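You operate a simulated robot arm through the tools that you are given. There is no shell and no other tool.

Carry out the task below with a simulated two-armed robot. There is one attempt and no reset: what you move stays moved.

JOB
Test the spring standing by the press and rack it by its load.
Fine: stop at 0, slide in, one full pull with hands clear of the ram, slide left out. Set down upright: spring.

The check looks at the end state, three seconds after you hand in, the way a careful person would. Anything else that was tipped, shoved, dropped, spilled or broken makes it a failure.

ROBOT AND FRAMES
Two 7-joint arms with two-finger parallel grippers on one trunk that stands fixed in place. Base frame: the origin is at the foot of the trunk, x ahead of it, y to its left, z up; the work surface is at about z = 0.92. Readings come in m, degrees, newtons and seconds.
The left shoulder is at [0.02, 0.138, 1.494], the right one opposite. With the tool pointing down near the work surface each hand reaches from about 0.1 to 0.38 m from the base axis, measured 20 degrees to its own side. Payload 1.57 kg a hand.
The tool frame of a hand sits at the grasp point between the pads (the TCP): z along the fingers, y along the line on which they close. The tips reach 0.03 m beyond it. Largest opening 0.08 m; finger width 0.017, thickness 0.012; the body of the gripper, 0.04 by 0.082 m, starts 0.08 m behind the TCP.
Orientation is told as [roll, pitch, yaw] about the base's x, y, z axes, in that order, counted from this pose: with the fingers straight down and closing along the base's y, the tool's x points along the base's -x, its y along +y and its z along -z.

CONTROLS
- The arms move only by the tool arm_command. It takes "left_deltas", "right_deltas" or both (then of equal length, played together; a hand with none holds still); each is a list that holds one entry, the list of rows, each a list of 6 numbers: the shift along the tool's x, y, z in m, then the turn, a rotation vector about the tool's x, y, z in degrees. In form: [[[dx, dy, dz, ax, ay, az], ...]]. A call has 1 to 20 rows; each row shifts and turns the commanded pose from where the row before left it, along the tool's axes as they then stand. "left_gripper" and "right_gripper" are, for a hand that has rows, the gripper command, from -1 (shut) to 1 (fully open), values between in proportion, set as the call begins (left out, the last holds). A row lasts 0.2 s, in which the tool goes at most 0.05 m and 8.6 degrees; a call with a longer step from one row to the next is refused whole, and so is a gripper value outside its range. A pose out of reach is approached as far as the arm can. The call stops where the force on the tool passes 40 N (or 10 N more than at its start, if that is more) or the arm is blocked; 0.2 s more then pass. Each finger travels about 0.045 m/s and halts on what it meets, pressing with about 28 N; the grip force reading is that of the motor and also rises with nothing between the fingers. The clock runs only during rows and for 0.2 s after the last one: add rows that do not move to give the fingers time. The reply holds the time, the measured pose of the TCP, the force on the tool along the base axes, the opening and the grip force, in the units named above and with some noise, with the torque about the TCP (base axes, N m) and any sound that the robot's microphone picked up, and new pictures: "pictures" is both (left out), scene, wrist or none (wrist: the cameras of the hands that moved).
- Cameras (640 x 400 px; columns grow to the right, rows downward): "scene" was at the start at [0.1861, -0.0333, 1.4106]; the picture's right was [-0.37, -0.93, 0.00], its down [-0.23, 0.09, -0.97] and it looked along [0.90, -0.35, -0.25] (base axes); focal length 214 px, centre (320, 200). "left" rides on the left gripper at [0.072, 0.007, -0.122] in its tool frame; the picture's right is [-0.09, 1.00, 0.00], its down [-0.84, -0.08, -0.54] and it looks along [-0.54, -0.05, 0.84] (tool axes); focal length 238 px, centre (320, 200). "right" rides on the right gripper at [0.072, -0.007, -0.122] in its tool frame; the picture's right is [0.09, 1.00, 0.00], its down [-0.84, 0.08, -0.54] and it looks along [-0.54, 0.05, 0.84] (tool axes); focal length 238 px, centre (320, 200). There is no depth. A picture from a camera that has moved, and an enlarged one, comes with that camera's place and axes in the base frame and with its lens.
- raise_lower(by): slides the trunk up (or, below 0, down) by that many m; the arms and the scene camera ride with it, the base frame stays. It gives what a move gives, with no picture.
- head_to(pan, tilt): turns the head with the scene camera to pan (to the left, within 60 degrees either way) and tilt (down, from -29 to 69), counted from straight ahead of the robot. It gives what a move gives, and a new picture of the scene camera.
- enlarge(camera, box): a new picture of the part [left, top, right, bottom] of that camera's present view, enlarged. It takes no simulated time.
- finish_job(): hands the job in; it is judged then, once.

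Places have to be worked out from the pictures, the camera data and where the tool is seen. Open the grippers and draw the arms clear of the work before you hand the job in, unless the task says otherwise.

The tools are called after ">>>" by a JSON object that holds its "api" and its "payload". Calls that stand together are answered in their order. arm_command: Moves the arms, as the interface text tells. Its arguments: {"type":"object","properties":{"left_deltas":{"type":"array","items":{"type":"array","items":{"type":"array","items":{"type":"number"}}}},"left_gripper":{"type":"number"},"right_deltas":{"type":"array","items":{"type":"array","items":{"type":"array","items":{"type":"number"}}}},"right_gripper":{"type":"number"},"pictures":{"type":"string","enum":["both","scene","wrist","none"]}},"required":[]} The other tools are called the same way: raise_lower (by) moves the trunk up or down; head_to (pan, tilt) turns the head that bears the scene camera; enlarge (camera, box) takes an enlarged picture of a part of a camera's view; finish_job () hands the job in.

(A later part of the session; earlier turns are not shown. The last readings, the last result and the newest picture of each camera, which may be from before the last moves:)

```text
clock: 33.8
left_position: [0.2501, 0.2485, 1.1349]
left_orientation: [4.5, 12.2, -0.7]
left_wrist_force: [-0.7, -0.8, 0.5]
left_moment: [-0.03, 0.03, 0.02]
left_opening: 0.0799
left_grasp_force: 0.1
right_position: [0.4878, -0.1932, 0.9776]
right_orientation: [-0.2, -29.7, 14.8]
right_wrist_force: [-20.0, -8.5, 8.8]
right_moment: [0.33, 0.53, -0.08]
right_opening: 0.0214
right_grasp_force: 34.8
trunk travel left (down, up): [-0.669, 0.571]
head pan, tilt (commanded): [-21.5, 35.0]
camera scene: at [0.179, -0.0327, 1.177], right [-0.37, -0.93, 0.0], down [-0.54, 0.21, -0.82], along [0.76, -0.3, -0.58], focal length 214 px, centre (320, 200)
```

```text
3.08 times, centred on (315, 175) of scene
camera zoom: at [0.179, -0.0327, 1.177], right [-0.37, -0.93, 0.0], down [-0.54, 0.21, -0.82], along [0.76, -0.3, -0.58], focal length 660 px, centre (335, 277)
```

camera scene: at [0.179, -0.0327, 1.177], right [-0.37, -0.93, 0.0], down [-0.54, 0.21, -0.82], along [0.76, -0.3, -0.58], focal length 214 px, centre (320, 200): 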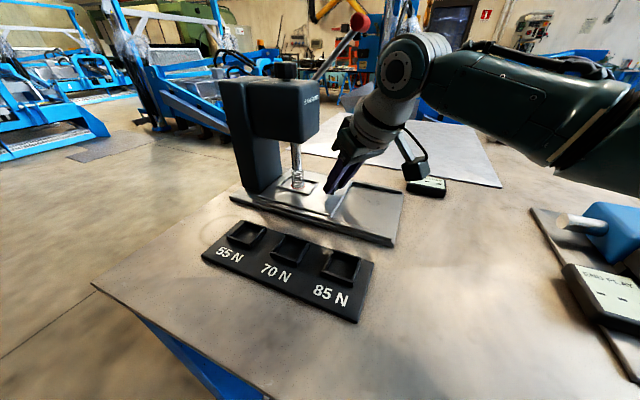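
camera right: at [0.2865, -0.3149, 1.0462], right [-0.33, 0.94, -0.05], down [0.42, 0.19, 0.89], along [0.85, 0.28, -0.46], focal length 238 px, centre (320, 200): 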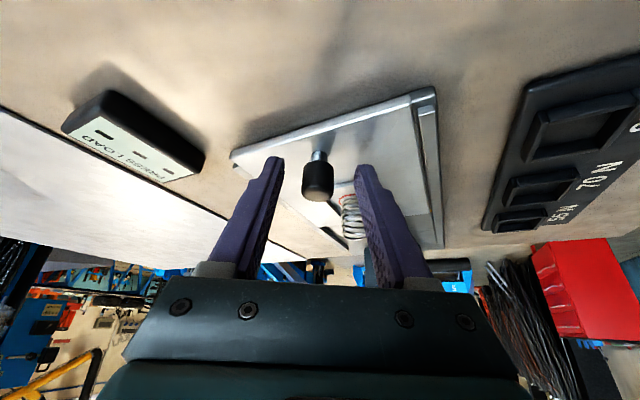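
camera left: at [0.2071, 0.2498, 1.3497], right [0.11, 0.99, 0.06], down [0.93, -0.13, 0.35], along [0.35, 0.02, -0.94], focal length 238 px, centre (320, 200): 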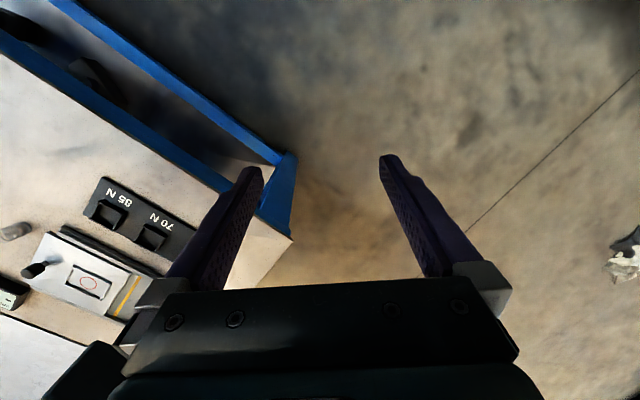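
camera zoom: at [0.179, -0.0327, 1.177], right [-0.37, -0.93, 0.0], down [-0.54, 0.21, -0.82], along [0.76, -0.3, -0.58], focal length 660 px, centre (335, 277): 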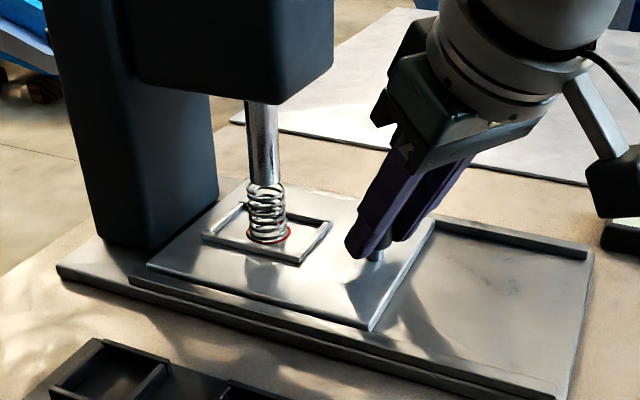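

A 20 N reaction along the slide axis suggests the slide is at its stop, with the spring under the ram. I'll zoom in to check the alignment.

>>> {"api": "enlarge", "payload": {"camera": "scene", "box": [275, 135, 325, 185]}}

>>> {"api": "enlarge", "payload": {"camera": "left", "box": [60, 240, 180, 340]}}

>>> {"api": "enlarge", "payload": {"camera": "scene", "box": [400, 160, 460, 200]}}

```text
8.00 times, centred on (300, 160) of scene
camera zoom: at [0.179, -0.0327, 1.177], right [-0.37, -0.93, 0.0], down [-0.54, 0.21, -0.82], along [0.76, -0.3, -0.58], focal length 1716 px, centre (480, 520)
```

zoom: 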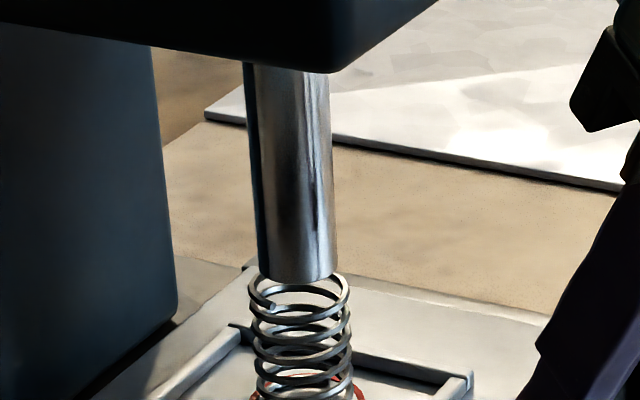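

```text
4.00 times, centred on (120, 290) of left
camera zoom: at [0.2051, 0.2487, 1.2689], right [0.12, 0.99, 0.06], down [0.93, -0.13, 0.35], along [0.35, 0.01, -0.94], focal length 953 px, centre (1120, -160)
```

zoom: 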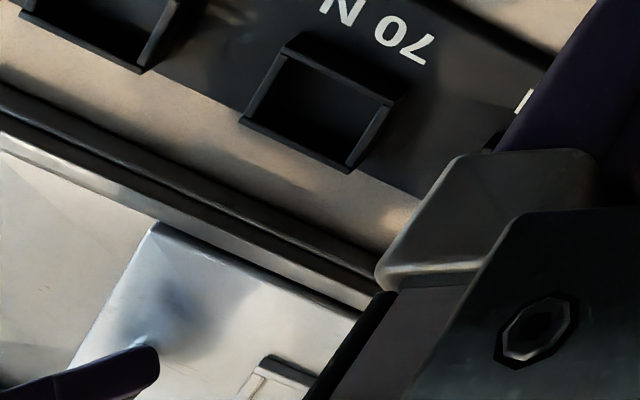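

```text
10.00 times, centred on (430, 180) of scene
camera zoom: at [0.179, -0.0327, 1.177], right [-0.37, -0.93, 0.0], down [-0.54, 0.21, -0.82], along [0.76, -0.3, -0.58], focal length 2145 px, centre (-780, 400)
```

zoom: 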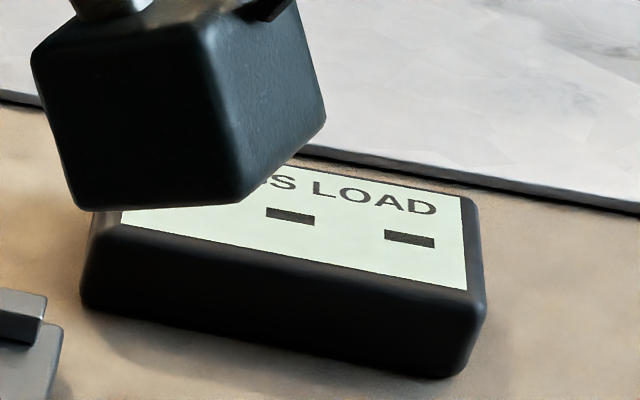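

The spring is directly under the ram and the slide is against its stop. I'll relax most of the push and then open the fingers.

>>> {"api": "arm_command", "payload": {"right_deltas": [[[0.0013, -0.0009, -0.00075, 0, 0, 0], [0, 0, 0, 0, 0, 0]]], "pictures": "none"}}

>>> {"api": "arm_command", "payload": {"right_deltas": [[[0, 0, 0, 0, 0, 0], [0, 0, 0, 0, 0, 0], [0, 0, 0, 0, 0, 0]]], "right_gripper": 0.2, "pictures": "both"}}

>>> {"api": "enlarge", "payload": {"camera": "scene", "box": [250, 120, 370, 220]}}

```text
clock: 34.4
left_position: [0.2521, 0.2513, 1.1349]
left_orientation: [4.6, 12.1, -0.5]
left_wrist_force: [0.1, 0.2, -0.2]
left_moment: [0.01, 0.01, 0.0]
left_opening: 0.0803
left_grasp_force: 0.0
right_position: [0.4891, -0.1925, 0.9783]
right_orientation: [0.0, -29.9, 14.9]
right_wrist_force: [-4.5, -7.8, -6.6]
right_moment: [0.25, 0.84, -0.06]
right_opening: 0.0212
right_grasp_force: 34.9
trunk travel left (down, up): [-0.669, 0.571]
head pan, tilt (commanded): [-21.5, 35.0]
```

```text
clock: 35.2
left_position: [0.2526, 0.2507, 1.1357]
left_orientation: [4.6, 12.1, -0.6]
left_wrist_force: [-0.1, -0.1, -0.4]
left_moment: [0.0, -0.05, 0.0]
left_opening: 0.0799
left_grasp_force: 0.1
right_position: [0.491, -0.1914, 0.9788]
right_orientation: [0.1, -30.1, 15.0]
right_wrist_force: [-0.2, -0.4, -0.4]
right_moment: [-0.03, -0.05, 0.03]
right_opening: 0.048
right_grasp_force: 0.1
trunk travel left (down, up): [-0.669, 0.571]
head pan, tilt (commanded): [-21.5, 35.0]
camera scene: at [0.1811, -0.0314, 1.1773], right [-0.37, -0.93, 0.0], down [-0.53, 0.21, -0.82], along [0.76, -0.3, -0.57], focal length 214 px, centre (320, 200)
camera right: at [0.3733, -0.23, 1.0473], right [-0.33, 0.94, -0.05], down [0.42, 0.19, 0.89], along [0.85, 0.28, -0.46], focal length 238 px, centre (320, 200)
```

scene: 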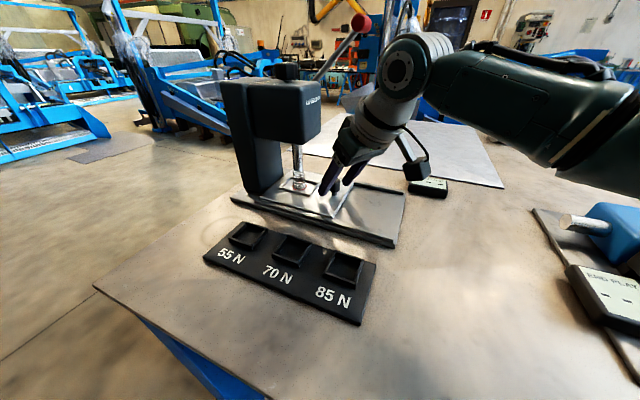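
right: 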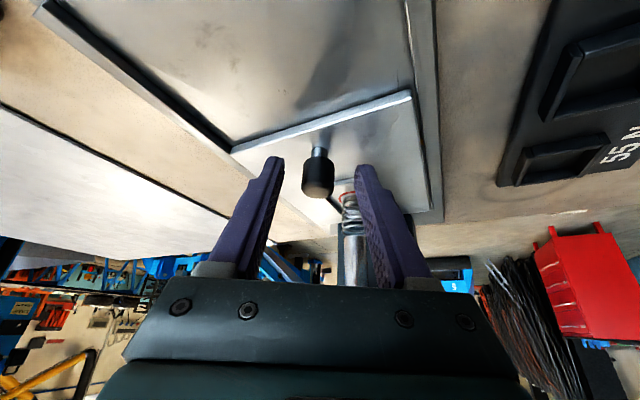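

```text
4.00 times, centred on (310, 170) of scene
camera zoom: at [0.1811, -0.0314, 1.1773], right [-0.37, -0.93, 0.0], down [-0.53, 0.21, -0.82], along [0.76, -0.3, -0.57], focal length 858 px, centre (360, 320)
```

zoom: 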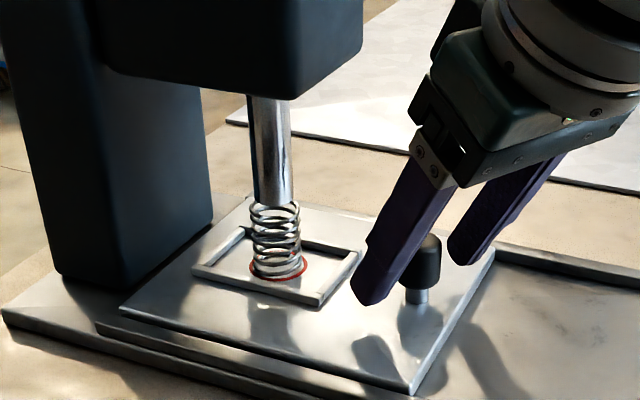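

The slide is in with the spring under the ram, and the knob is released. I'll back the hand out along its finger axis and then further back, clear of the press.

>>> {"api": "arm_command", "payload": {"right_deltas": [[[0, 0, -0.015, 0, 0, 0], [0, 0, -0.025, 0, 0, 0], [0, 0, -0.03, 0, 0, 0], [0, 0, -0.03, 0, 0, 0], [0.0273, -0.0019, -0.0158, 0, 0, 0], [0.0273, -0.0019, -0.0158, 0, 0, 0], [0, 0, 0, 0, 0, 0]]], "pictures": "none"}}

>>> {"api": "raise_lower", "payload": {"by": 0.1}}

>>> {"api": "head_to", "payload": {"pan": -24, "tilt": 30}}

```text
clock: 36.8
left_position: [0.252, 0.2522, 1.1355]
left_orientation: [4.6, 12.0, -0.6]
left_wrist_force: [0.9, -0.3, 0.1]
left_moment: [0.01, 0.0, 0.01]
left_opening: 0.0798
left_grasp_force: 0.1
right_position: [0.3839, -0.2251, 1.0656]
right_orientation: [0.0, -30.0, 14.9]
right_wrist_force: [-0.2, -0.3, 0.3]
right_moment: [0.0, -0.02, 0.01]
right_opening: 0.0478
right_grasp_force: 0.1
trunk travel left (down, up): [-0.669, 0.571]
head pan, tilt (commanded): [-21.5, 35.0]
```

```text
clock: 38.2
left_position: [0.2522, 0.2513, 1.2356]
left_orientation: [4.6, 12.0, -0.6]
left_wrist_force: [-0.6, 0.8, 0.6]
left_moment: [0.03, 0.02, 0.02]
left_opening: 0.0804
left_grasp_force: 0.0
right_position: [0.3847, -0.2242, 1.1639]
right_orientation: [0.0, -30.1, 14.9]
right_wrist_force: [-0.1, 0.1, 0.4]
right_moment: [-0.02, -0.02, 0.03]
right_opening: 0.0482
right_grasp_force: 0.0
trunk travel left (down, up): [-0.769, 0.471]
head pan, tilt (commanded): [-21.5, 35.0]
```

```text
clock: 38.8
left_position: [0.2522, 0.2513, 1.2359]
left_orientation: [4.5, 12.0, -0.5]
left_wrist_force: [0.4, 0.2, 0.8]
left_moment: [0.02, -0.02, 0.01]
left_opening: 0.0801
left_grasp_force: 0.1
right_position: [0.3838, -0.2255, 1.1648]
right_orientation: [0.0, -30.0, 14.8]
right_wrist_force: [-0.3, 0.4, -0.5]
right_moment: [0.02, 0.02, -0.02]
right_opening: 0.0479
right_grasp_force: 0.1
trunk travel left (down, up): [-0.769, 0.471]
head pan, tilt (commanded): [-24.0, 30.0]
camera scene: at [0.1818, -0.0359, 1.2851], right [-0.41, -0.91, 0.0], down [-0.46, 0.2, -0.87], along [0.79, -0.35, -0.5], focal length 214 px, centre (320, 200)
```

scene: 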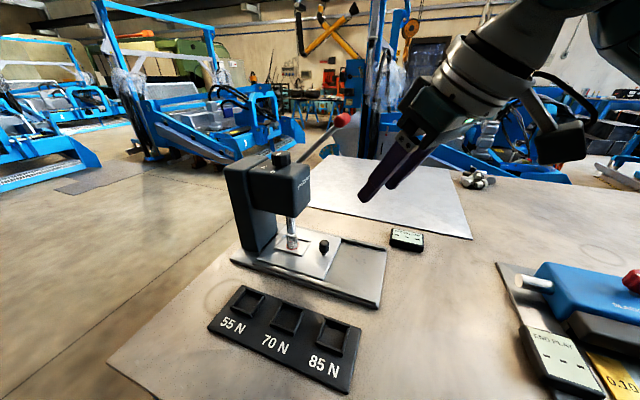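

The lever grip is confirmed at about (0.56, -0.253, 1.212). I'll close the fingers, pitch the hand to 60° forward and raise it above the grip's height.

>>> {"api": "arm_command", "payload": {"right_deltas": [[[0, 0, 0, 0, -7.5, 0], [0, 0, 0, 0, -7.5, 0], [0, 0, 0, 0, -7.5, 0], [0, 0, 0, 0, -7.5, 0], [0, 0, 0, -4.3, 0, -2.5], [-0.0338, 0, -0.0195, 0, 0, 0], [-0.0338, 0, -0.0195, 0, 0, 0], [-0.0338, 0, -0.0195, 0, 0, 0], [0, 0, 0, 0, 0, 0]]], "right_gripper": -1, "pictures": "both"}}

```text
clock: 40.8
left_position: [0.2521, 0.2511, 1.2363]
left_orientation: [4.6, 12.0, -0.5]
left_wrist_force: [0.5, 0.0, 0.2]
left_moment: [-0.02, -0.05, 0.03]
left_opening: 0.0797
left_grasp_force: 0.1
right_position: [0.3825, -0.225, 1.2808]
right_orientation: [0.0, -60.0, 19.8]
right_wrist_force: [0.5, 0.5, -0.2]
right_moment: [-0.01, -0.01, -0.01]
right_opening: 0.0
right_grasp_force: 20.8
trunk travel left (down, up): [-0.769, 0.471]
head pan, tilt (commanded): [-24.0, 30.0]
camera scene: at [0.1818, -0.0359, 1.2851], right [-0.41, -0.91, 0.0], down [-0.46, 0.2, -0.87], along [0.79, -0.35, -0.5], focal length 214 px, centre (320, 200)
camera right: at [0.2524, -0.2792, 1.2792], right [-0.38, 0.92, -0.08], down [-0.07, 0.06, 1.0], along [0.92, 0.39, 0.05], focal length 238 px, centre (320, 200)
```

scene: 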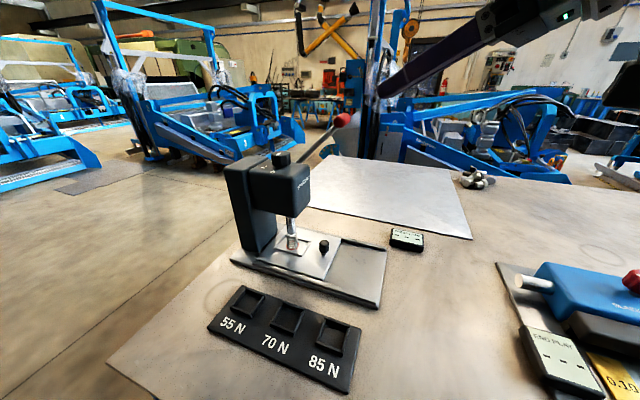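
right: 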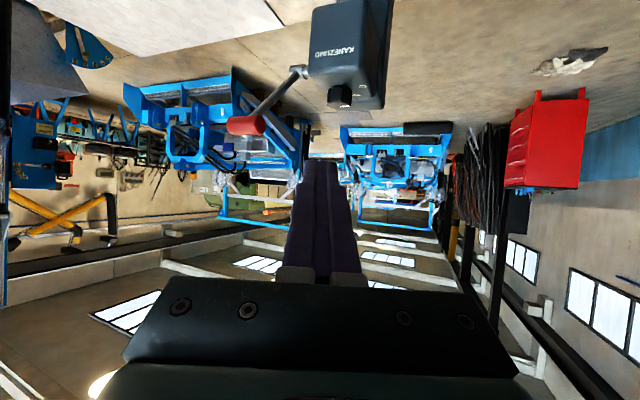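

The wrist camera sees the lever side-on. I'll zoom in to measure the hub and grip.

>>> {"api": "enlarge", "payload": {"camera": "right", "box": [210, 40, 350, 160]}}

>>> {"api": "enlarge", "payload": {"camera": "scene", "box": [270, 90, 370, 170]}}

```text
3.33 times, centred on (280, 100) of right
camera zoom: at [0.2524, -0.2792, 1.2792], right [-0.38, 0.92, -0.08], down [-0.07, 0.06, 1.0], along [0.92, 0.39, 0.05], focal length 794 px, centre (453, 533)
```

zoom: 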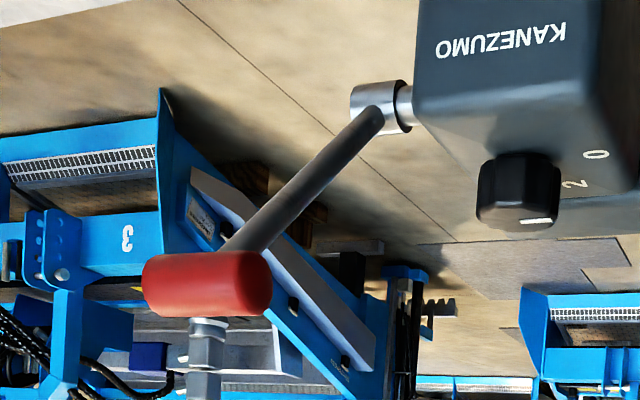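

```text
5.00 times, centred on (320, 130) of scene
camera zoom: at [0.1818, -0.0359, 1.2851], right [-0.41, -0.91, 0.0], down [-0.46, 0.2, -0.87], along [0.79, -0.35, -0.5], focal length 1072 px, centre (320, 550)
```

zoom: 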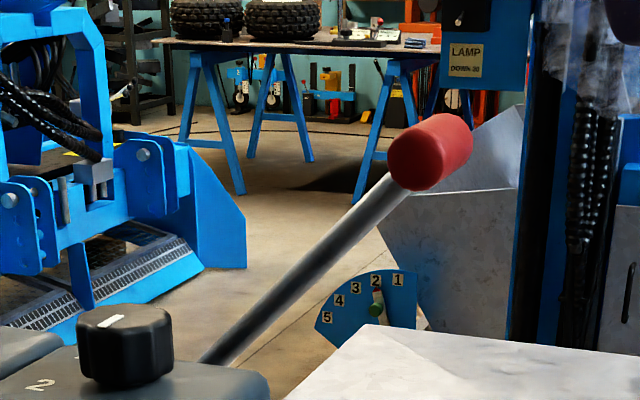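

I put the lever hub near z 1.108 and the grip at about (0.565, -0.255, 1.21), on a lever roughly 0.143 m long at about 45° up. I'll move the closed fingers forward to hover above the grip.

>>> {"api": "arm_command", "payload": {"right_deltas": [[[-0.016, -0.0187, 0.03, 0, 0, 0], [-0.016, -0.0187, 0.03, 0, 0, 0], [-0.016, -0.0187, 0.03, 0, 0, 0], [-0.016, -0.0187, 0.03, 0, 0, 0], [-0.016, -0.0187, 0.03, 0, 0, 0], [0, 0, 0, 0, 0, 0]]], "pictures": "both"}}

>>> {"api": "enlarge", "payload": {"camera": "scene", "box": [270, 50, 410, 170]}}

>>> {"api": "enlarge", "payload": {"camera": "right", "box": [220, 80, 420, 280]}}

```text
clock: 42.2
left_position: [0.2529, 0.2515, 1.2362]
left_orientation: [4.6, 12.0, -0.4]
left_wrist_force: [0.3, 0.5, -0.7]
left_moment: [0.01, 0.01, -0.01]
left_opening: 0.0801
left_grasp_force: 0.1
right_position: [0.5765, -0.2547, 1.2795]
right_orientation: [-0.1, -60.1, 20.0]
right_wrist_force: [-0.2, 0.3, 0.2]
right_moment: [-0.01, -0.01, 0.0]
right_opening: 0.0
right_grasp_force: 21.2
trunk travel left (down, up): [-0.769, 0.471]
head pan, tilt (commanded): [-24.0, 30.0]
camera scene: at [0.1818, -0.0359, 1.2851], right [-0.41, -0.91, 0.0], down [-0.46, 0.2, -0.87], along [0.79, -0.35, -0.5], focal length 214 px, centre (320, 200)
camera right: at [0.4453, -0.3095, 1.2762], right [-0.38, 0.92, -0.08], down [-0.08, 0.06, 1.0], along [0.92, 0.39, 0.05], focal length 238 px, centre (320, 200)
```

scene: 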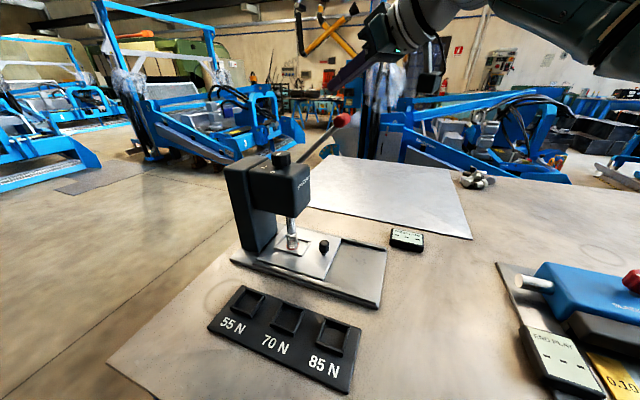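
right: 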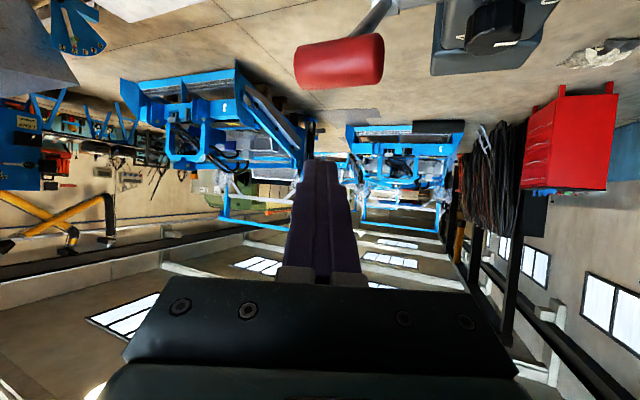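

```text
3.33 times, centred on (340, 110) of scene
camera zoom: at [0.1818, -0.0359, 1.2851], right [-0.41, -0.91, 0.0], down [-0.46, 0.2, -0.87], along [0.79, -0.35, -0.5], focal length 715 px, centre (253, 500)
```

zoom: 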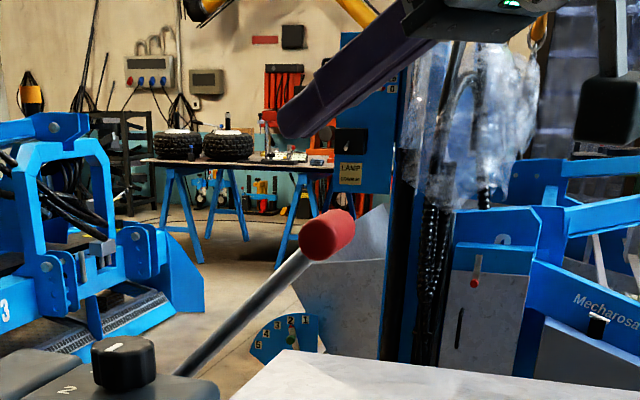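

```text
2.00 times, centred on (320, 180) of right
camera zoom: at [0.4453, -0.3095, 1.2762], right [-0.38, 0.92, -0.08], down [-0.08, 0.06, 1.0], along [0.92, 0.39, 0.05], focal length 477 px, centre (320, 240)
```

zoom: 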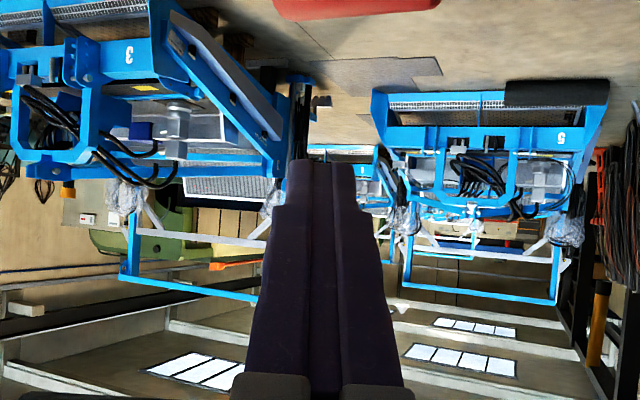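

The fingers are above the grip and a little far out along it. I'll shift back 10 mm and 4 mm inward, then descend to just above the grip.

>>> {"api": "arm_command", "payload": {"right_deltas": [[[0.0045, 0.0041, -0.0078, 0, 0, 0], [0.013, 0, 0.0075, 0, 0, 0], [0.013, 0, 0.0075, 0, 0, 0], [0.013, 0, 0.0075, 0, 0, 0], [0, 0, 0, 0, 0, 0]]], "pictures": "both"}}

>>> {"api": "enlarge", "payload": {"camera": "scene", "box": [290, 70, 390, 150]}}

>>> {"api": "enlarge", "payload": {"camera": "right", "box": [240, 80, 400, 240]}}

```text
clock: 43.4
left_position: [0.2528, 0.2519, 1.2367]
left_orientation: [4.7, 12.0, -0.5]
left_wrist_force: [-0.3, 0.2, -0.2]
left_moment: [0.01, 0.01, -0.02]
left_opening: 0.0798
left_grasp_force: 0.1
right_position: [0.5678, -0.2542, 1.2322]
right_orientation: [-0.2, -60.1, 19.9]
right_wrist_force: [0.0, -0.7, 1.5]
right_moment: [-0.04, 0.01, 0.01]
right_opening: 0.0
right_grasp_force: 21.1
trunk travel left (down, up): [-0.769, 0.471]
head pan, tilt (commanded): [-24.0, 30.0]
camera scene: at [0.1818, -0.0359, 1.2852], right [-0.41, -0.91, 0.0], down [-0.46, 0.2, -0.87], along [0.79, -0.35, -0.5], focal length 214 px, centre (320, 200)
camera right: at [0.4365, -0.3088, 1.2291], right [-0.38, 0.92, -0.08], down [-0.08, 0.06, 1.0], along [0.92, 0.39, 0.05], focal length 238 px, centre (320, 200)
```

scene: 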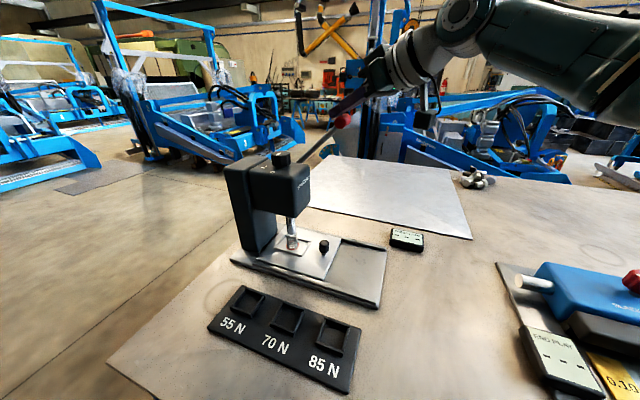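
right: 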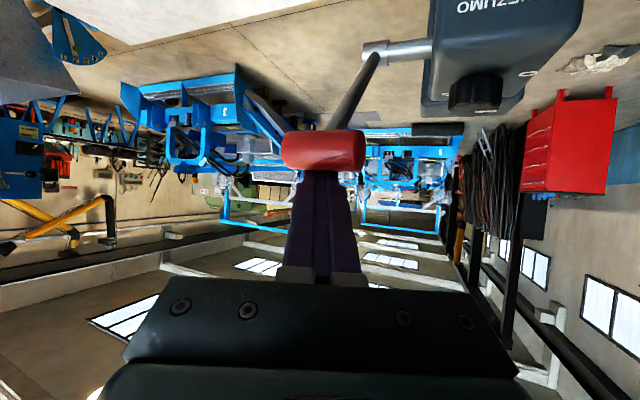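

```text
5.00 times, centred on (340, 110) of scene
camera zoom: at [0.1818, -0.0359, 1.2852], right [-0.41, -0.91, 0.0], down [-0.46, 0.2, -0.87], along [0.79, -0.35, -0.5], focal length 1072 px, centre (220, 650)
```

zoom: 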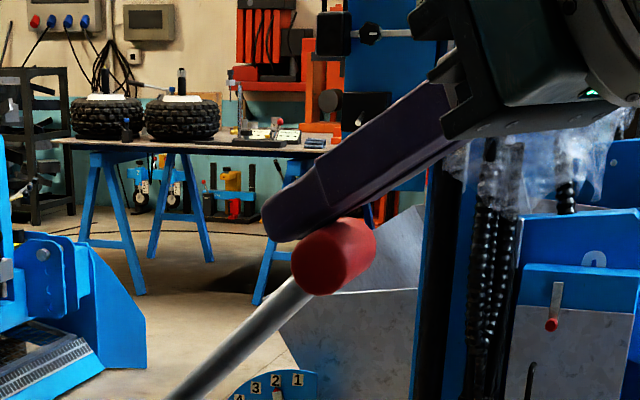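

```text
2.50 times, centred on (320, 160) of right
camera zoom: at [0.4365, -0.3088, 1.2291], right [-0.38, 0.92, -0.08], down [-0.08, 0.06, 1.0], along [0.92, 0.39, 0.05], focal length 596 px, centre (320, 300)
```

zoom: 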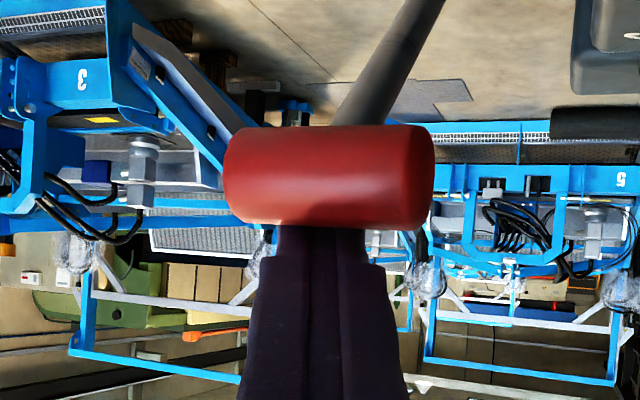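

The fingers lie right on top of the grip. I'll shift 5 mm outward from the rod, touch down and start the pull along the lever's arc, about 15° first.

>>> {"api": "arm_command", "payload": {"right_deltas": [[[-0.003, -0.005, -0.0017, 0, 0, 0], [0.006, 0, 0.0034, 0, 0, 0], [0.0129, -0.0039, -0.0022, 0, 0, 0], [0.012, -0.0032, -0.001, 0, 0, 0], [0.0121, -0.0028, 0, 0, 0, 0]]], "pictures": "both"}}

>>> {"api": "enlarge", "payload": {"camera": "right", "box": [220, 60, 420, 260]}}

```text
clock: 44.6
left_position: [0.2526, 0.252, 1.2351]
left_orientation: [4.7, 12.0, -0.5]
left_wrist_force: [-0.5, -0.2, -0.2]
left_moment: [0.0, -0.02, -0.05]
left_opening: 0.08
left_grasp_force: 0.1
right_position: [0.5528, -0.2736, 1.2001]
right_orientation: [0.0, -60.1, 20.0]
right_wrist_force: [-0.3, 0.2, 0.4]
right_moment: [0.0, 0.0, 0.0]
right_opening: 0.0001
right_grasp_force: 21.5
trunk travel left (down, up): [-0.769, 0.471]
head pan, tilt (commanded): [-24.0, 30.0]
camera scene: at [0.1818, -0.0359, 1.2852], right [-0.41, -0.91, 0.0], down [-0.46, 0.2, -0.87], along [0.79, -0.35, -0.5], focal length 214 px, centre (320, 200)
camera right: at [0.4214, -0.3292, 1.1953], right [-0.38, 0.92, -0.08], down [-0.08, 0.06, 1.0], along [0.92, 0.39, 0.05], focal length 238 px, centre (320, 200)
```

scene: 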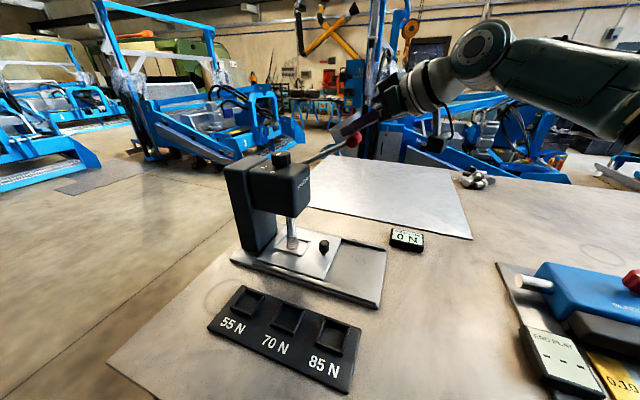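
right: 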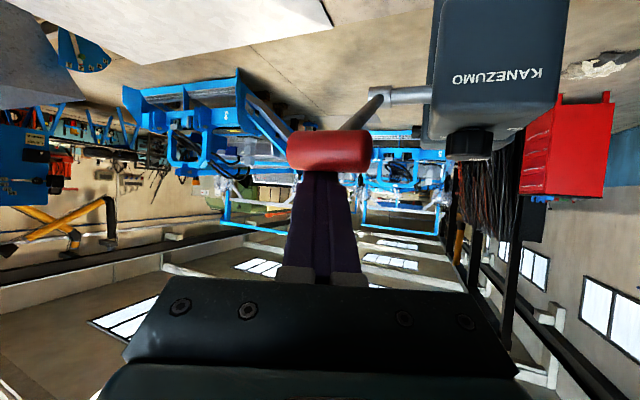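

```text
2.00 times, centred on (320, 160) of right
camera zoom: at [0.4214, -0.3292, 1.1953], right [-0.38, 0.92, -0.08], down [-0.08, 0.06, 1.0], along [0.92, 0.39, 0.05], focal length 477 px, centre (320, 280)
```

zoom: 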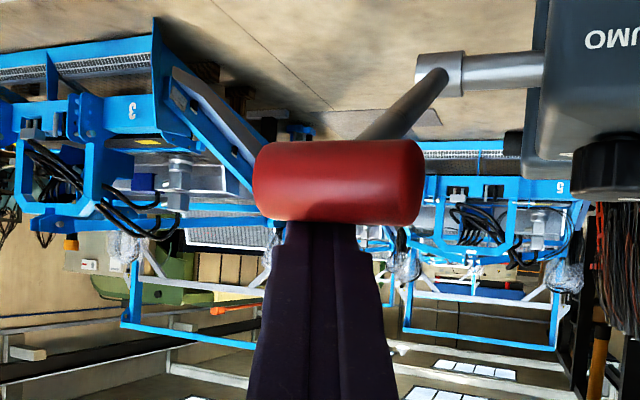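

The lever follows lightly and the display now reads 0 N. I'll continue along the arc to about horizontal.

>>> {"api": "arm_command", "payload": {"right_deltas": [[[0.0122, -0.0025, 0.001, 0, 0, 0], [0.0121, -0.002, 0.0021, 0, 0, 0], [0.012, -0.0016, 0.003, 0, 0, 0], [0.0118, -0.0011, 0.004, 0, 0, 0], [0.0114, -0.0007, 0.0049, 0, 0, 0]]], "pictures": "both"}}

>>> {"api": "enlarge", "payload": {"camera": "right", "box": [220, 60, 420, 260]}}

>>> {"api": "enlarge", "payload": {"camera": "scene", "box": [220, 130, 440, 290]}}

```text
clock: 45.8
left_position: [0.2506, 0.25, 1.2364]
left_orientation: [4.6, 12.0, -0.5]
left_wrist_force: [-0.2, 0.5, 0.1]
left_moment: [-0.01, -0.03, 0.0]
left_opening: 0.0802
left_grasp_force: 0.1
right_position: [0.5404, -0.2889, 1.1383]
right_orientation: [-0.2, -60.1, 19.9]
right_wrist_force: [0.6, -1.1, 3.2]
right_moment: [-0.07, -0.04, -0.02]
right_opening: 0.0001
right_grasp_force: 21.2
trunk travel left (down, up): [-0.769, 0.471]
head pan, tilt (commanded): [-24.0, 30.0]
camera scene: at [0.182, -0.0362, 1.2853], right [-0.41, -0.91, 0.0], down [-0.46, 0.2, -0.87], along [0.79, -0.35, -0.5], focal length 214 px, centre (320, 200)
camera right: at [0.4089, -0.3429, 1.1357], right [-0.38, 0.92, -0.08], down [-0.08, 0.06, 1.0], along [0.92, 0.38, 0.05], focal length 238 px, centre (320, 200)
```

scene: 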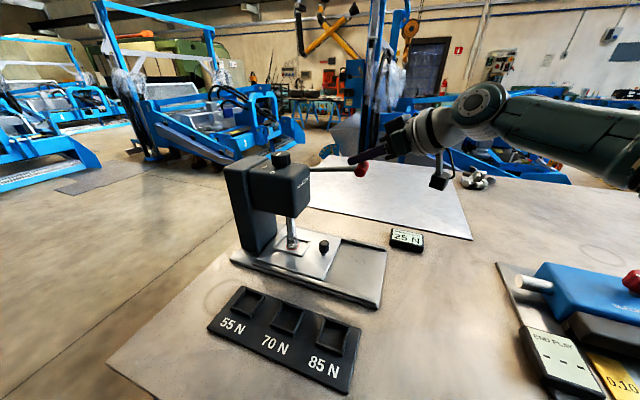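
right: 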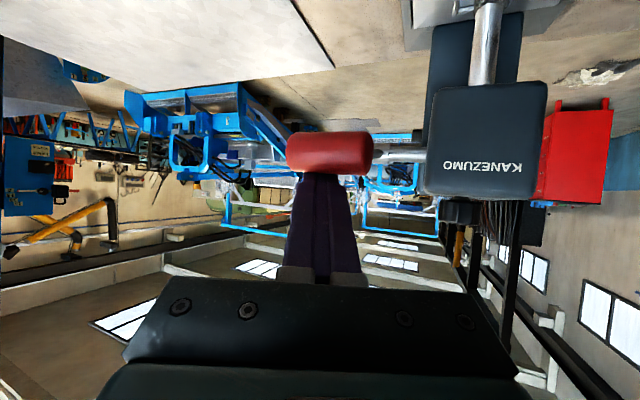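

```text
2.00 times, centred on (320, 160) of right
camera zoom: at [0.4089, -0.3429, 1.1357], right [-0.38, 0.92, -0.08], down [-0.08, 0.06, 1.0], along [0.92, 0.38, 0.05], focal length 477 px, centre (320, 280)
```

zoom: 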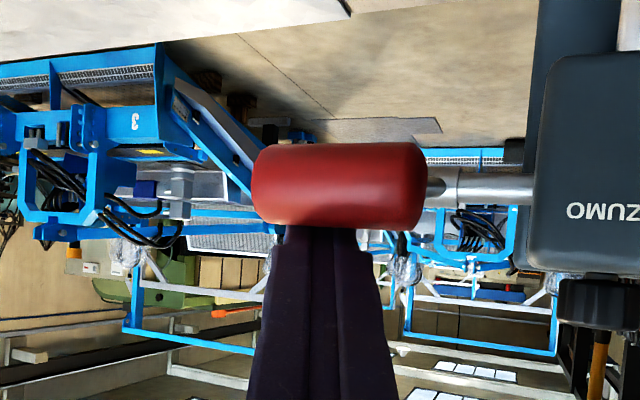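

```text
2.50 times, centred on (330, 210) of scene
camera zoom: at [0.182, -0.0362, 1.2853], right [-0.41, -0.91, 0.0], down [-0.46, 0.2, -0.87], along [0.79, -0.35, -0.5], focal length 536 px, centre (295, 175)
```

zoom: 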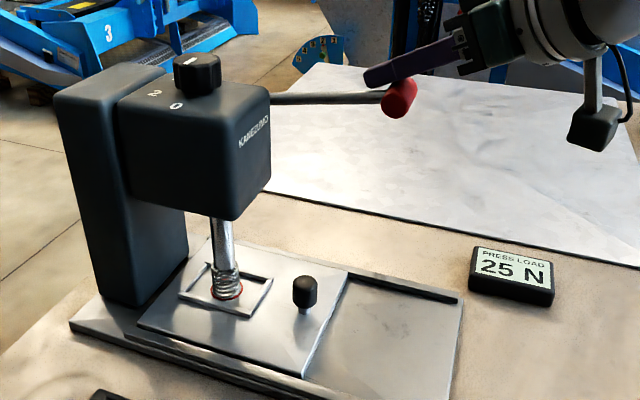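

The press load reads 25 N and the lever is near horizontal. I'll continue the pull downward.

>>> {"api": "arm_command", "payload": {"right_deltas": [[[0.0111, -0.0003, 0.0058, 0, 0, 0], [0.0105, 0.0003, 0.0068, 0, 0, 0], [0.01, 0.0007, 0.0075, 0, 0, 0], [0.0094, 0.0011, 0.0082, 0, 0, 0]]], "pictures": "both"}}

>>> {"api": "enlarge", "payload": {"camera": "right", "box": [220, 60, 420, 260]}}

>>> {"api": "enlarge", "payload": {"camera": "scene", "box": [220, 130, 440, 290]}}

```text
clock: 46.8
left_position: [0.2524, 0.2501, 1.2362]
left_orientation: [4.5, 12.0, -0.5]
left_wrist_force: [-0.5, 0.2, -0.6]
left_moment: [0.0, 0.03, 0.01]
left_opening: 0.08
left_grasp_force: 0.2
right_position: [0.5423, -0.288, 1.0898]
right_orientation: [-0.5, -60.1, 20.0]
right_wrist_force: [-0.7, -7.1, 5.2]
right_moment: [-0.04, -0.03, -0.09]
right_opening: 0.0002
right_grasp_force: 21.5
trunk travel left (down, up): [-0.769, 0.471]
head pan, tilt (commanded): [-24.0, 30.0]
camera scene: at [0.1821, -0.0369, 1.2853], right [-0.41, -0.91, 0.0], down [-0.46, 0.2, -0.87], along [0.79, -0.35, -0.5], focal length 214 px, centre (320, 200)
camera right: at [0.4118, -0.3429, 1.0866], right [-0.38, 0.92, -0.08], down [-0.08, 0.06, 1.0], along [0.92, 0.38, 0.05], focal length 238 px, centre (320, 200)
```

scene: 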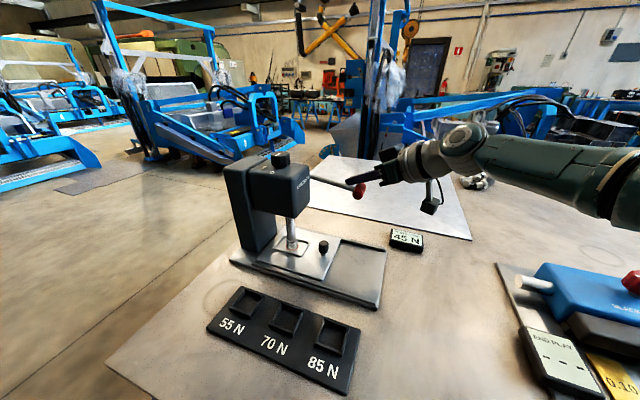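
right: 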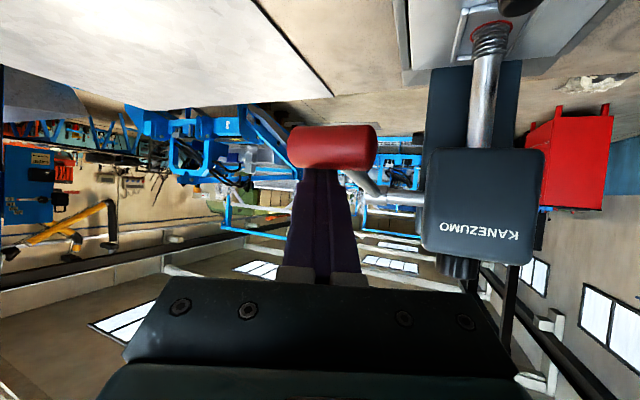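

```text
2.00 times, centred on (320, 160) of right
camera zoom: at [0.4118, -0.3429, 1.0866], right [-0.38, 0.92, -0.08], down [-0.08, 0.06, 1.0], along [0.92, 0.38, 0.05], focal length 477 px, centre (320, 280)
```

zoom: 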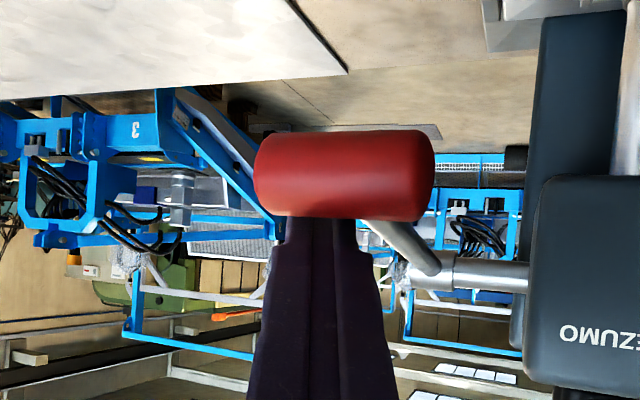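

```text
2.50 times, centred on (330, 210) of scene
camera zoom: at [0.1821, -0.0369, 1.2853], right [-0.41, -0.91, 0.0], down [-0.46, 0.2, -0.87], along [0.79, -0.35, -0.5], focal length 536 px, centre (295, 175)
```

zoom: 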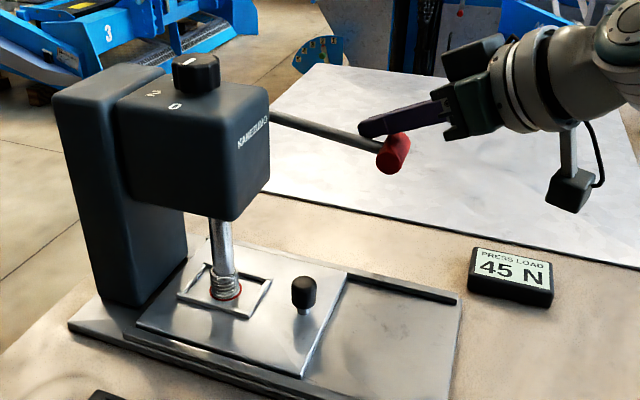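

45 N now. A slight sideways force suggests the rod is brushing the fingers, so I'll shift outward and back a few mm while continuing down.

>>> {"api": "arm_command", "payload": {"right_deltas": [[[0.0086, -0.0024, 0.006, 0, 0, 0], [0.0079, 0.002, 0.0085, 0, 0, 0], [0.007, 0.002, 0.0092, 0, 0, 0]]], "pictures": "both"}}

>>> {"api": "enlarge", "payload": {"camera": "right", "box": [220, 60, 420, 260]}}

>>> {"api": "enlarge", "payload": {"camera": "scene", "box": [220, 130, 440, 290]}}

```text
clock: 47.6
left_position: [0.2543, 0.249, 1.2352]
left_orientation: [4.5, 11.9, -0.5]
left_wrist_force: [0.7, -0.1, 0.5]
left_moment: [0.01, -0.01, -0.01]
left_opening: 0.0802
left_grasp_force: 0.1
right_position: [0.5523, -0.2875, 1.0629]
right_orientation: [-1.1, -60.5, 20.3]
right_wrist_force: [-2.9, -16.7, 22.4]
right_moment: [0.07, 0.07, 0.08]
right_opening: 0.0
right_grasp_force: 21.4
trunk travel left (down, up): [-0.769, 0.471]
head pan, tilt (commanded): [-24.0, 30.0]
camera scene: at [0.183, -0.0384, 1.286], right [-0.41, -0.91, 0.0], down [-0.46, 0.2, -0.87], along [0.79, -0.35, -0.5], focal length 214 px, centre (320, 200)
camera right: at [0.4211, -0.3403, 1.0595], right [-0.37, 0.92, -0.09], down [-0.09, 0.06, 0.99], along [0.92, 0.38, 0.06], focal length 238 px, centre (320, 200)
```

scene: 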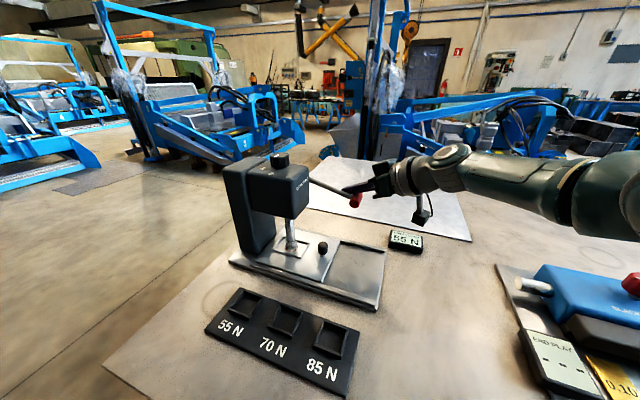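
right: 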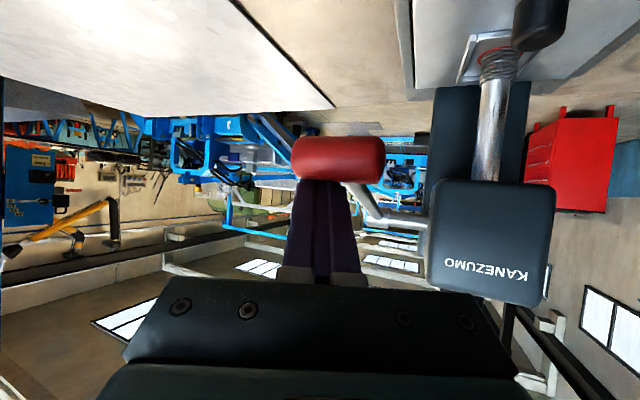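

```text
2.00 times, centred on (320, 160) of right
camera zoom: at [0.4211, -0.3403, 1.0595], right [-0.37, 0.92, -0.09], down [-0.09, 0.06, 0.99], along [0.92, 0.38, 0.06], focal length 477 px, centre (320, 280)
```

zoom: 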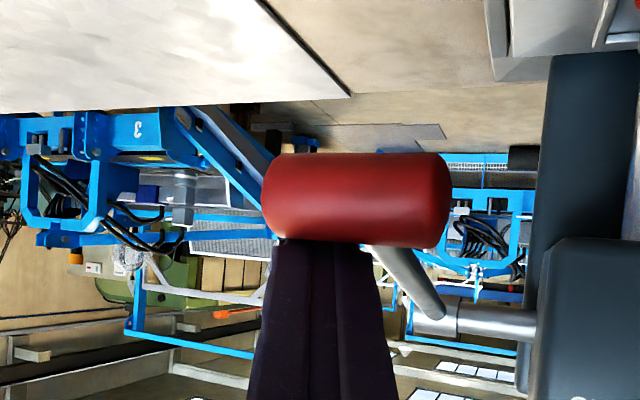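

```text
2.50 times, centred on (330, 210) of scene
camera zoom: at [0.183, -0.0384, 1.286], right [-0.41, -0.91, 0.0], down [-0.46, 0.2, -0.87], along [0.79, -0.35, -0.5], focal length 536 px, centre (295, 175)
```

zoom: 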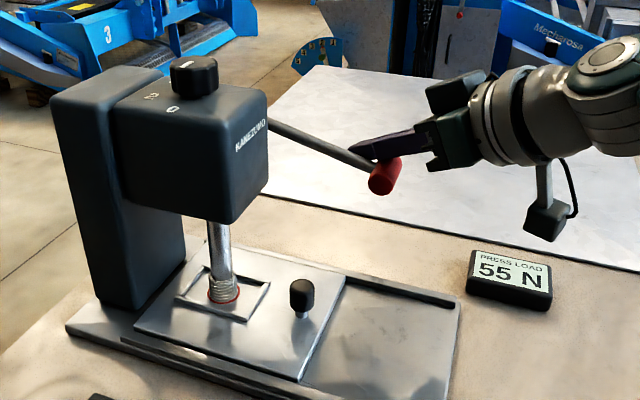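

55 N is showing and the forces on the hand are rising, because the fingertips are wedging on the rod beyond the grip. I'll slide the fingers back along their own axis, which holds the lever angle, before pushing on.

>>> {"api": "arm_command", "payload": {"right_deltas": [[[0.001, -0.002, -0.006, 0, 0, 0], [0.001, -0.001, -0.006, 0, 0, 0]]], "pictures": "both"}}

>>> {"api": "enlarge", "payload": {"camera": "right", "box": [220, 60, 420, 260]}}

>>> {"api": "enlarge", "payload": {"camera": "scene", "box": [280, 160, 430, 260]}}

```text
clock: 48.2
left_position: [0.2547, 0.2506, 1.2353]
left_orientation: [4.6, 11.8, -0.4]
left_wrist_force: [0.2, 0.4, -0.8]
left_moment: [0.0, 0.02, 0.02]
left_opening: 0.0798
left_grasp_force: 0.0
right_position: [0.5507, -0.2884, 1.0741]
right_orientation: [-1.1, -61.8, 20.3]
right_wrist_force: [17.4, -2.5, 8.5]
right_moment: [0.02, -0.14, -0.13]
right_opening: 0.0001
right_grasp_force: 21.6
trunk travel left (down, up): [-0.769, 0.471]
head pan, tilt (commanded): [-24.0, 30.0]
stopped in row 2 (right hand): the force on the tool passed its limit at 43 N (the readings are from after the stop); the commanded pose is now the measured one
camera scene: at [0.1842, -0.0364, 1.2858], right [-0.41, -0.91, 0.0], down [-0.45, 0.2, -0.87], along [0.79, -0.35, -0.5], focal length 214 px, centre (320, 200)
camera right: at [0.419, -0.3413, 1.0663], right [-0.37, 0.93, -0.09], down [-0.11, 0.06, 0.99], along [0.92, 0.38, 0.08], focal length 238 px, centre (320, 200)
```

scene: 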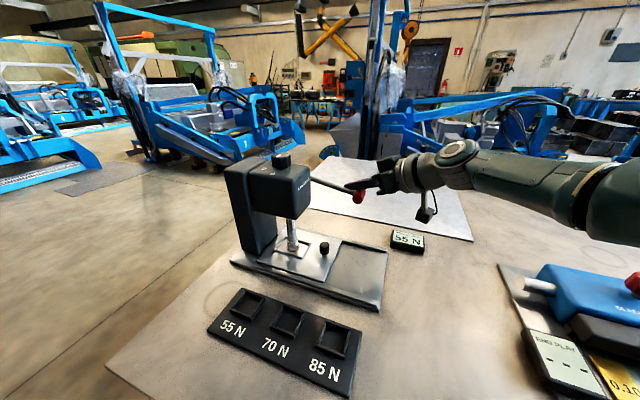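
right: 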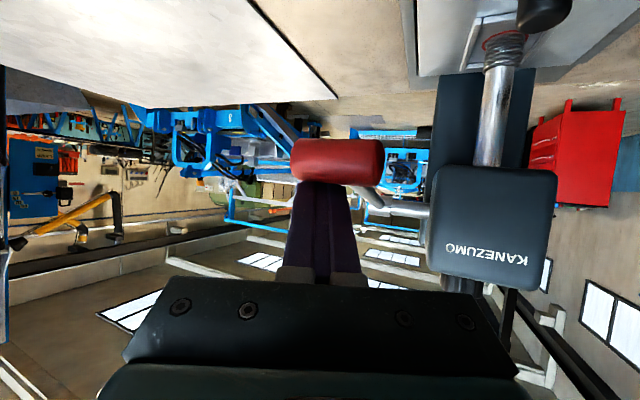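

```text
2.00 times, centred on (320, 160) of right
camera zoom: at [0.419, -0.3413, 1.0663], right [-0.37, 0.93, -0.09], down [-0.11, 0.06, 0.99], along [0.92, 0.38, 0.08], focal length 477 px, centre (320, 280)
```

zoom: 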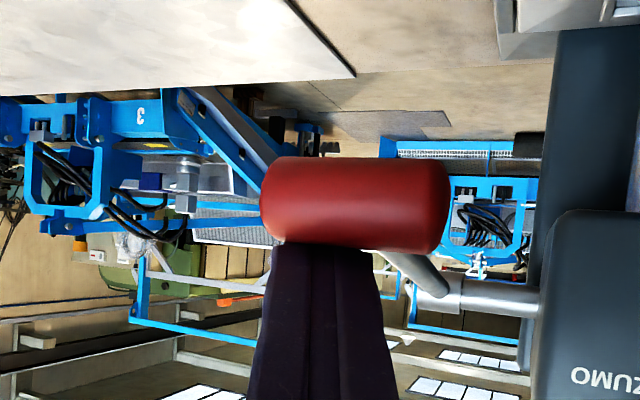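

```text
4.00 times, centred on (355, 210) of scene
camera zoom: at [0.1842, -0.0364, 1.2858], right [-0.41, -0.91, 0.0], down [-0.45, 0.2, -0.87], along [0.79, -0.35, -0.5], focal length 858 px, centre (180, 160)
```

zoom: 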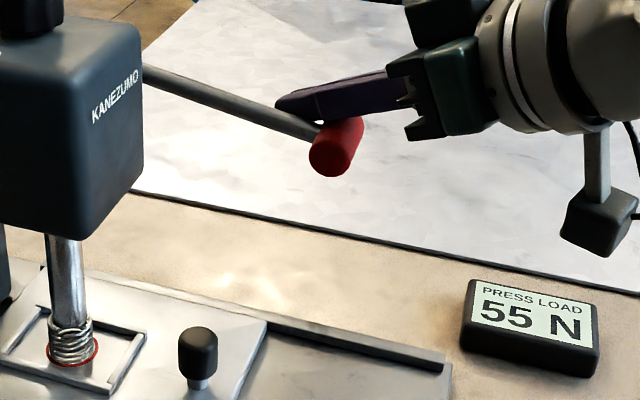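

High rubber friction, rather than a jam, explains those forces; the lever crept up slightly while the display still shows 55 N. I'll push down again in the same pull to be sure of reaching the bottom stop.

>>> {"api": "arm_command", "payload": {"right_deltas": [[[0.0078, 0.0005, 0.0056, 0, 0, 0], [0.0078, 0.0005, 0.0056, 0, 0, 0]]], "pictures": "both"}}

>>> {"api": "enlarge", "payload": {"camera": "scene", "box": [280, 160, 430, 260]}}

>>> {"api": "enlarge", "payload": {"camera": "right", "box": [420, 0, 580, 140]}}

```text
clock: 48.8
left_position: [0.253, 0.2495, 1.2368]
left_orientation: [4.6, 12.0, -0.5]
left_wrist_force: [0.2, -0.2, -0.2]
left_moment: [0.0, -0.02, -0.02]
left_opening: 0.0801
left_grasp_force: 0.1
right_position: [0.5537, -0.2863, 1.0629]
right_orientation: [-1.5, -62.7, 20.6]
right_wrist_force: [-0.2, -2.6, 12.2]
right_moment: [-0.06, 0.11, -0.09]
right_opening: 0.0
right_grasp_force: 21.4
trunk travel left (down, up): [-0.769, 0.471]
head pan, tilt (commanded): [-24.0, 30.0]
stopped in row 2 (right hand): the force on the tool passed its limit at 58 N (the readings are from after the stop); the commanded pose is now the measured one
camera scene: at [0.1826, -0.0366, 1.2852], right [-0.41, -0.91, 0.0], down [-0.46, 0.2, -0.87], along [0.79, -0.35, -0.5], focal length 214 px, centre (320, 200)
camera right: at [0.4226, -0.34, 1.0532], right [-0.37, 0.92, -0.09], down [-0.12, 0.05, 0.99], along [0.92, 0.38, 0.09], focal length 238 px, centre (320, 200)
```

scene: 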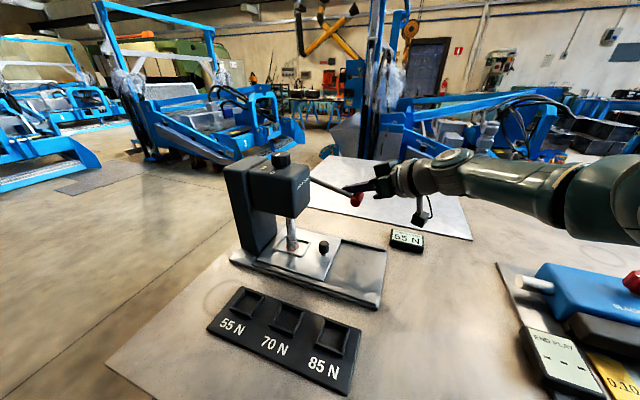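
right: 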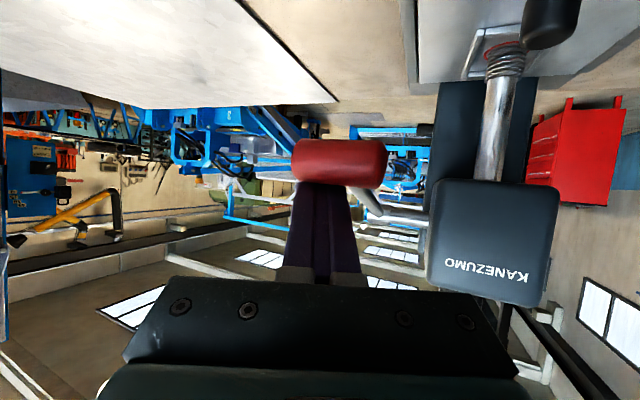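

```text
4.00 times, centred on (355, 210) of scene
camera zoom: at [0.1826, -0.0366, 1.2852], right [-0.41, -0.91, 0.0], down [-0.46, 0.2, -0.87], along [0.79, -0.35, -0.5], focal length 858 px, centre (180, 160)
```

zoom: 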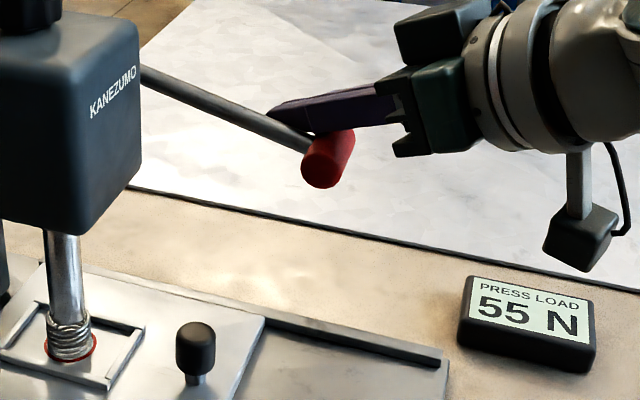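

```text
2.86 times, centred on (500, 70) of right
camera zoom: at [0.4226, -0.34, 1.0532], right [-0.37, 0.92, -0.09], down [-0.12, 0.05, 0.99], along [0.92, 0.38, 0.09], focal length 681 px, centre (-194, 571)
```

zoom: 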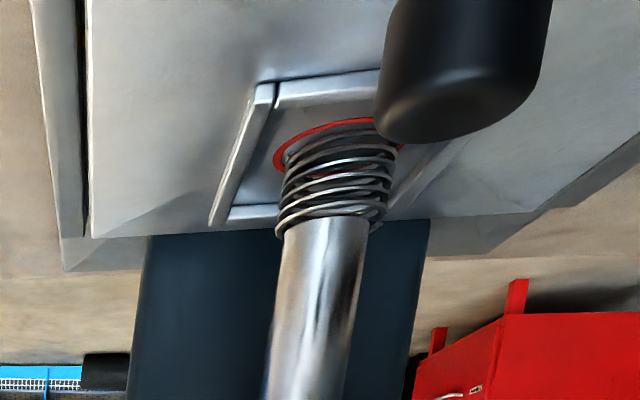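

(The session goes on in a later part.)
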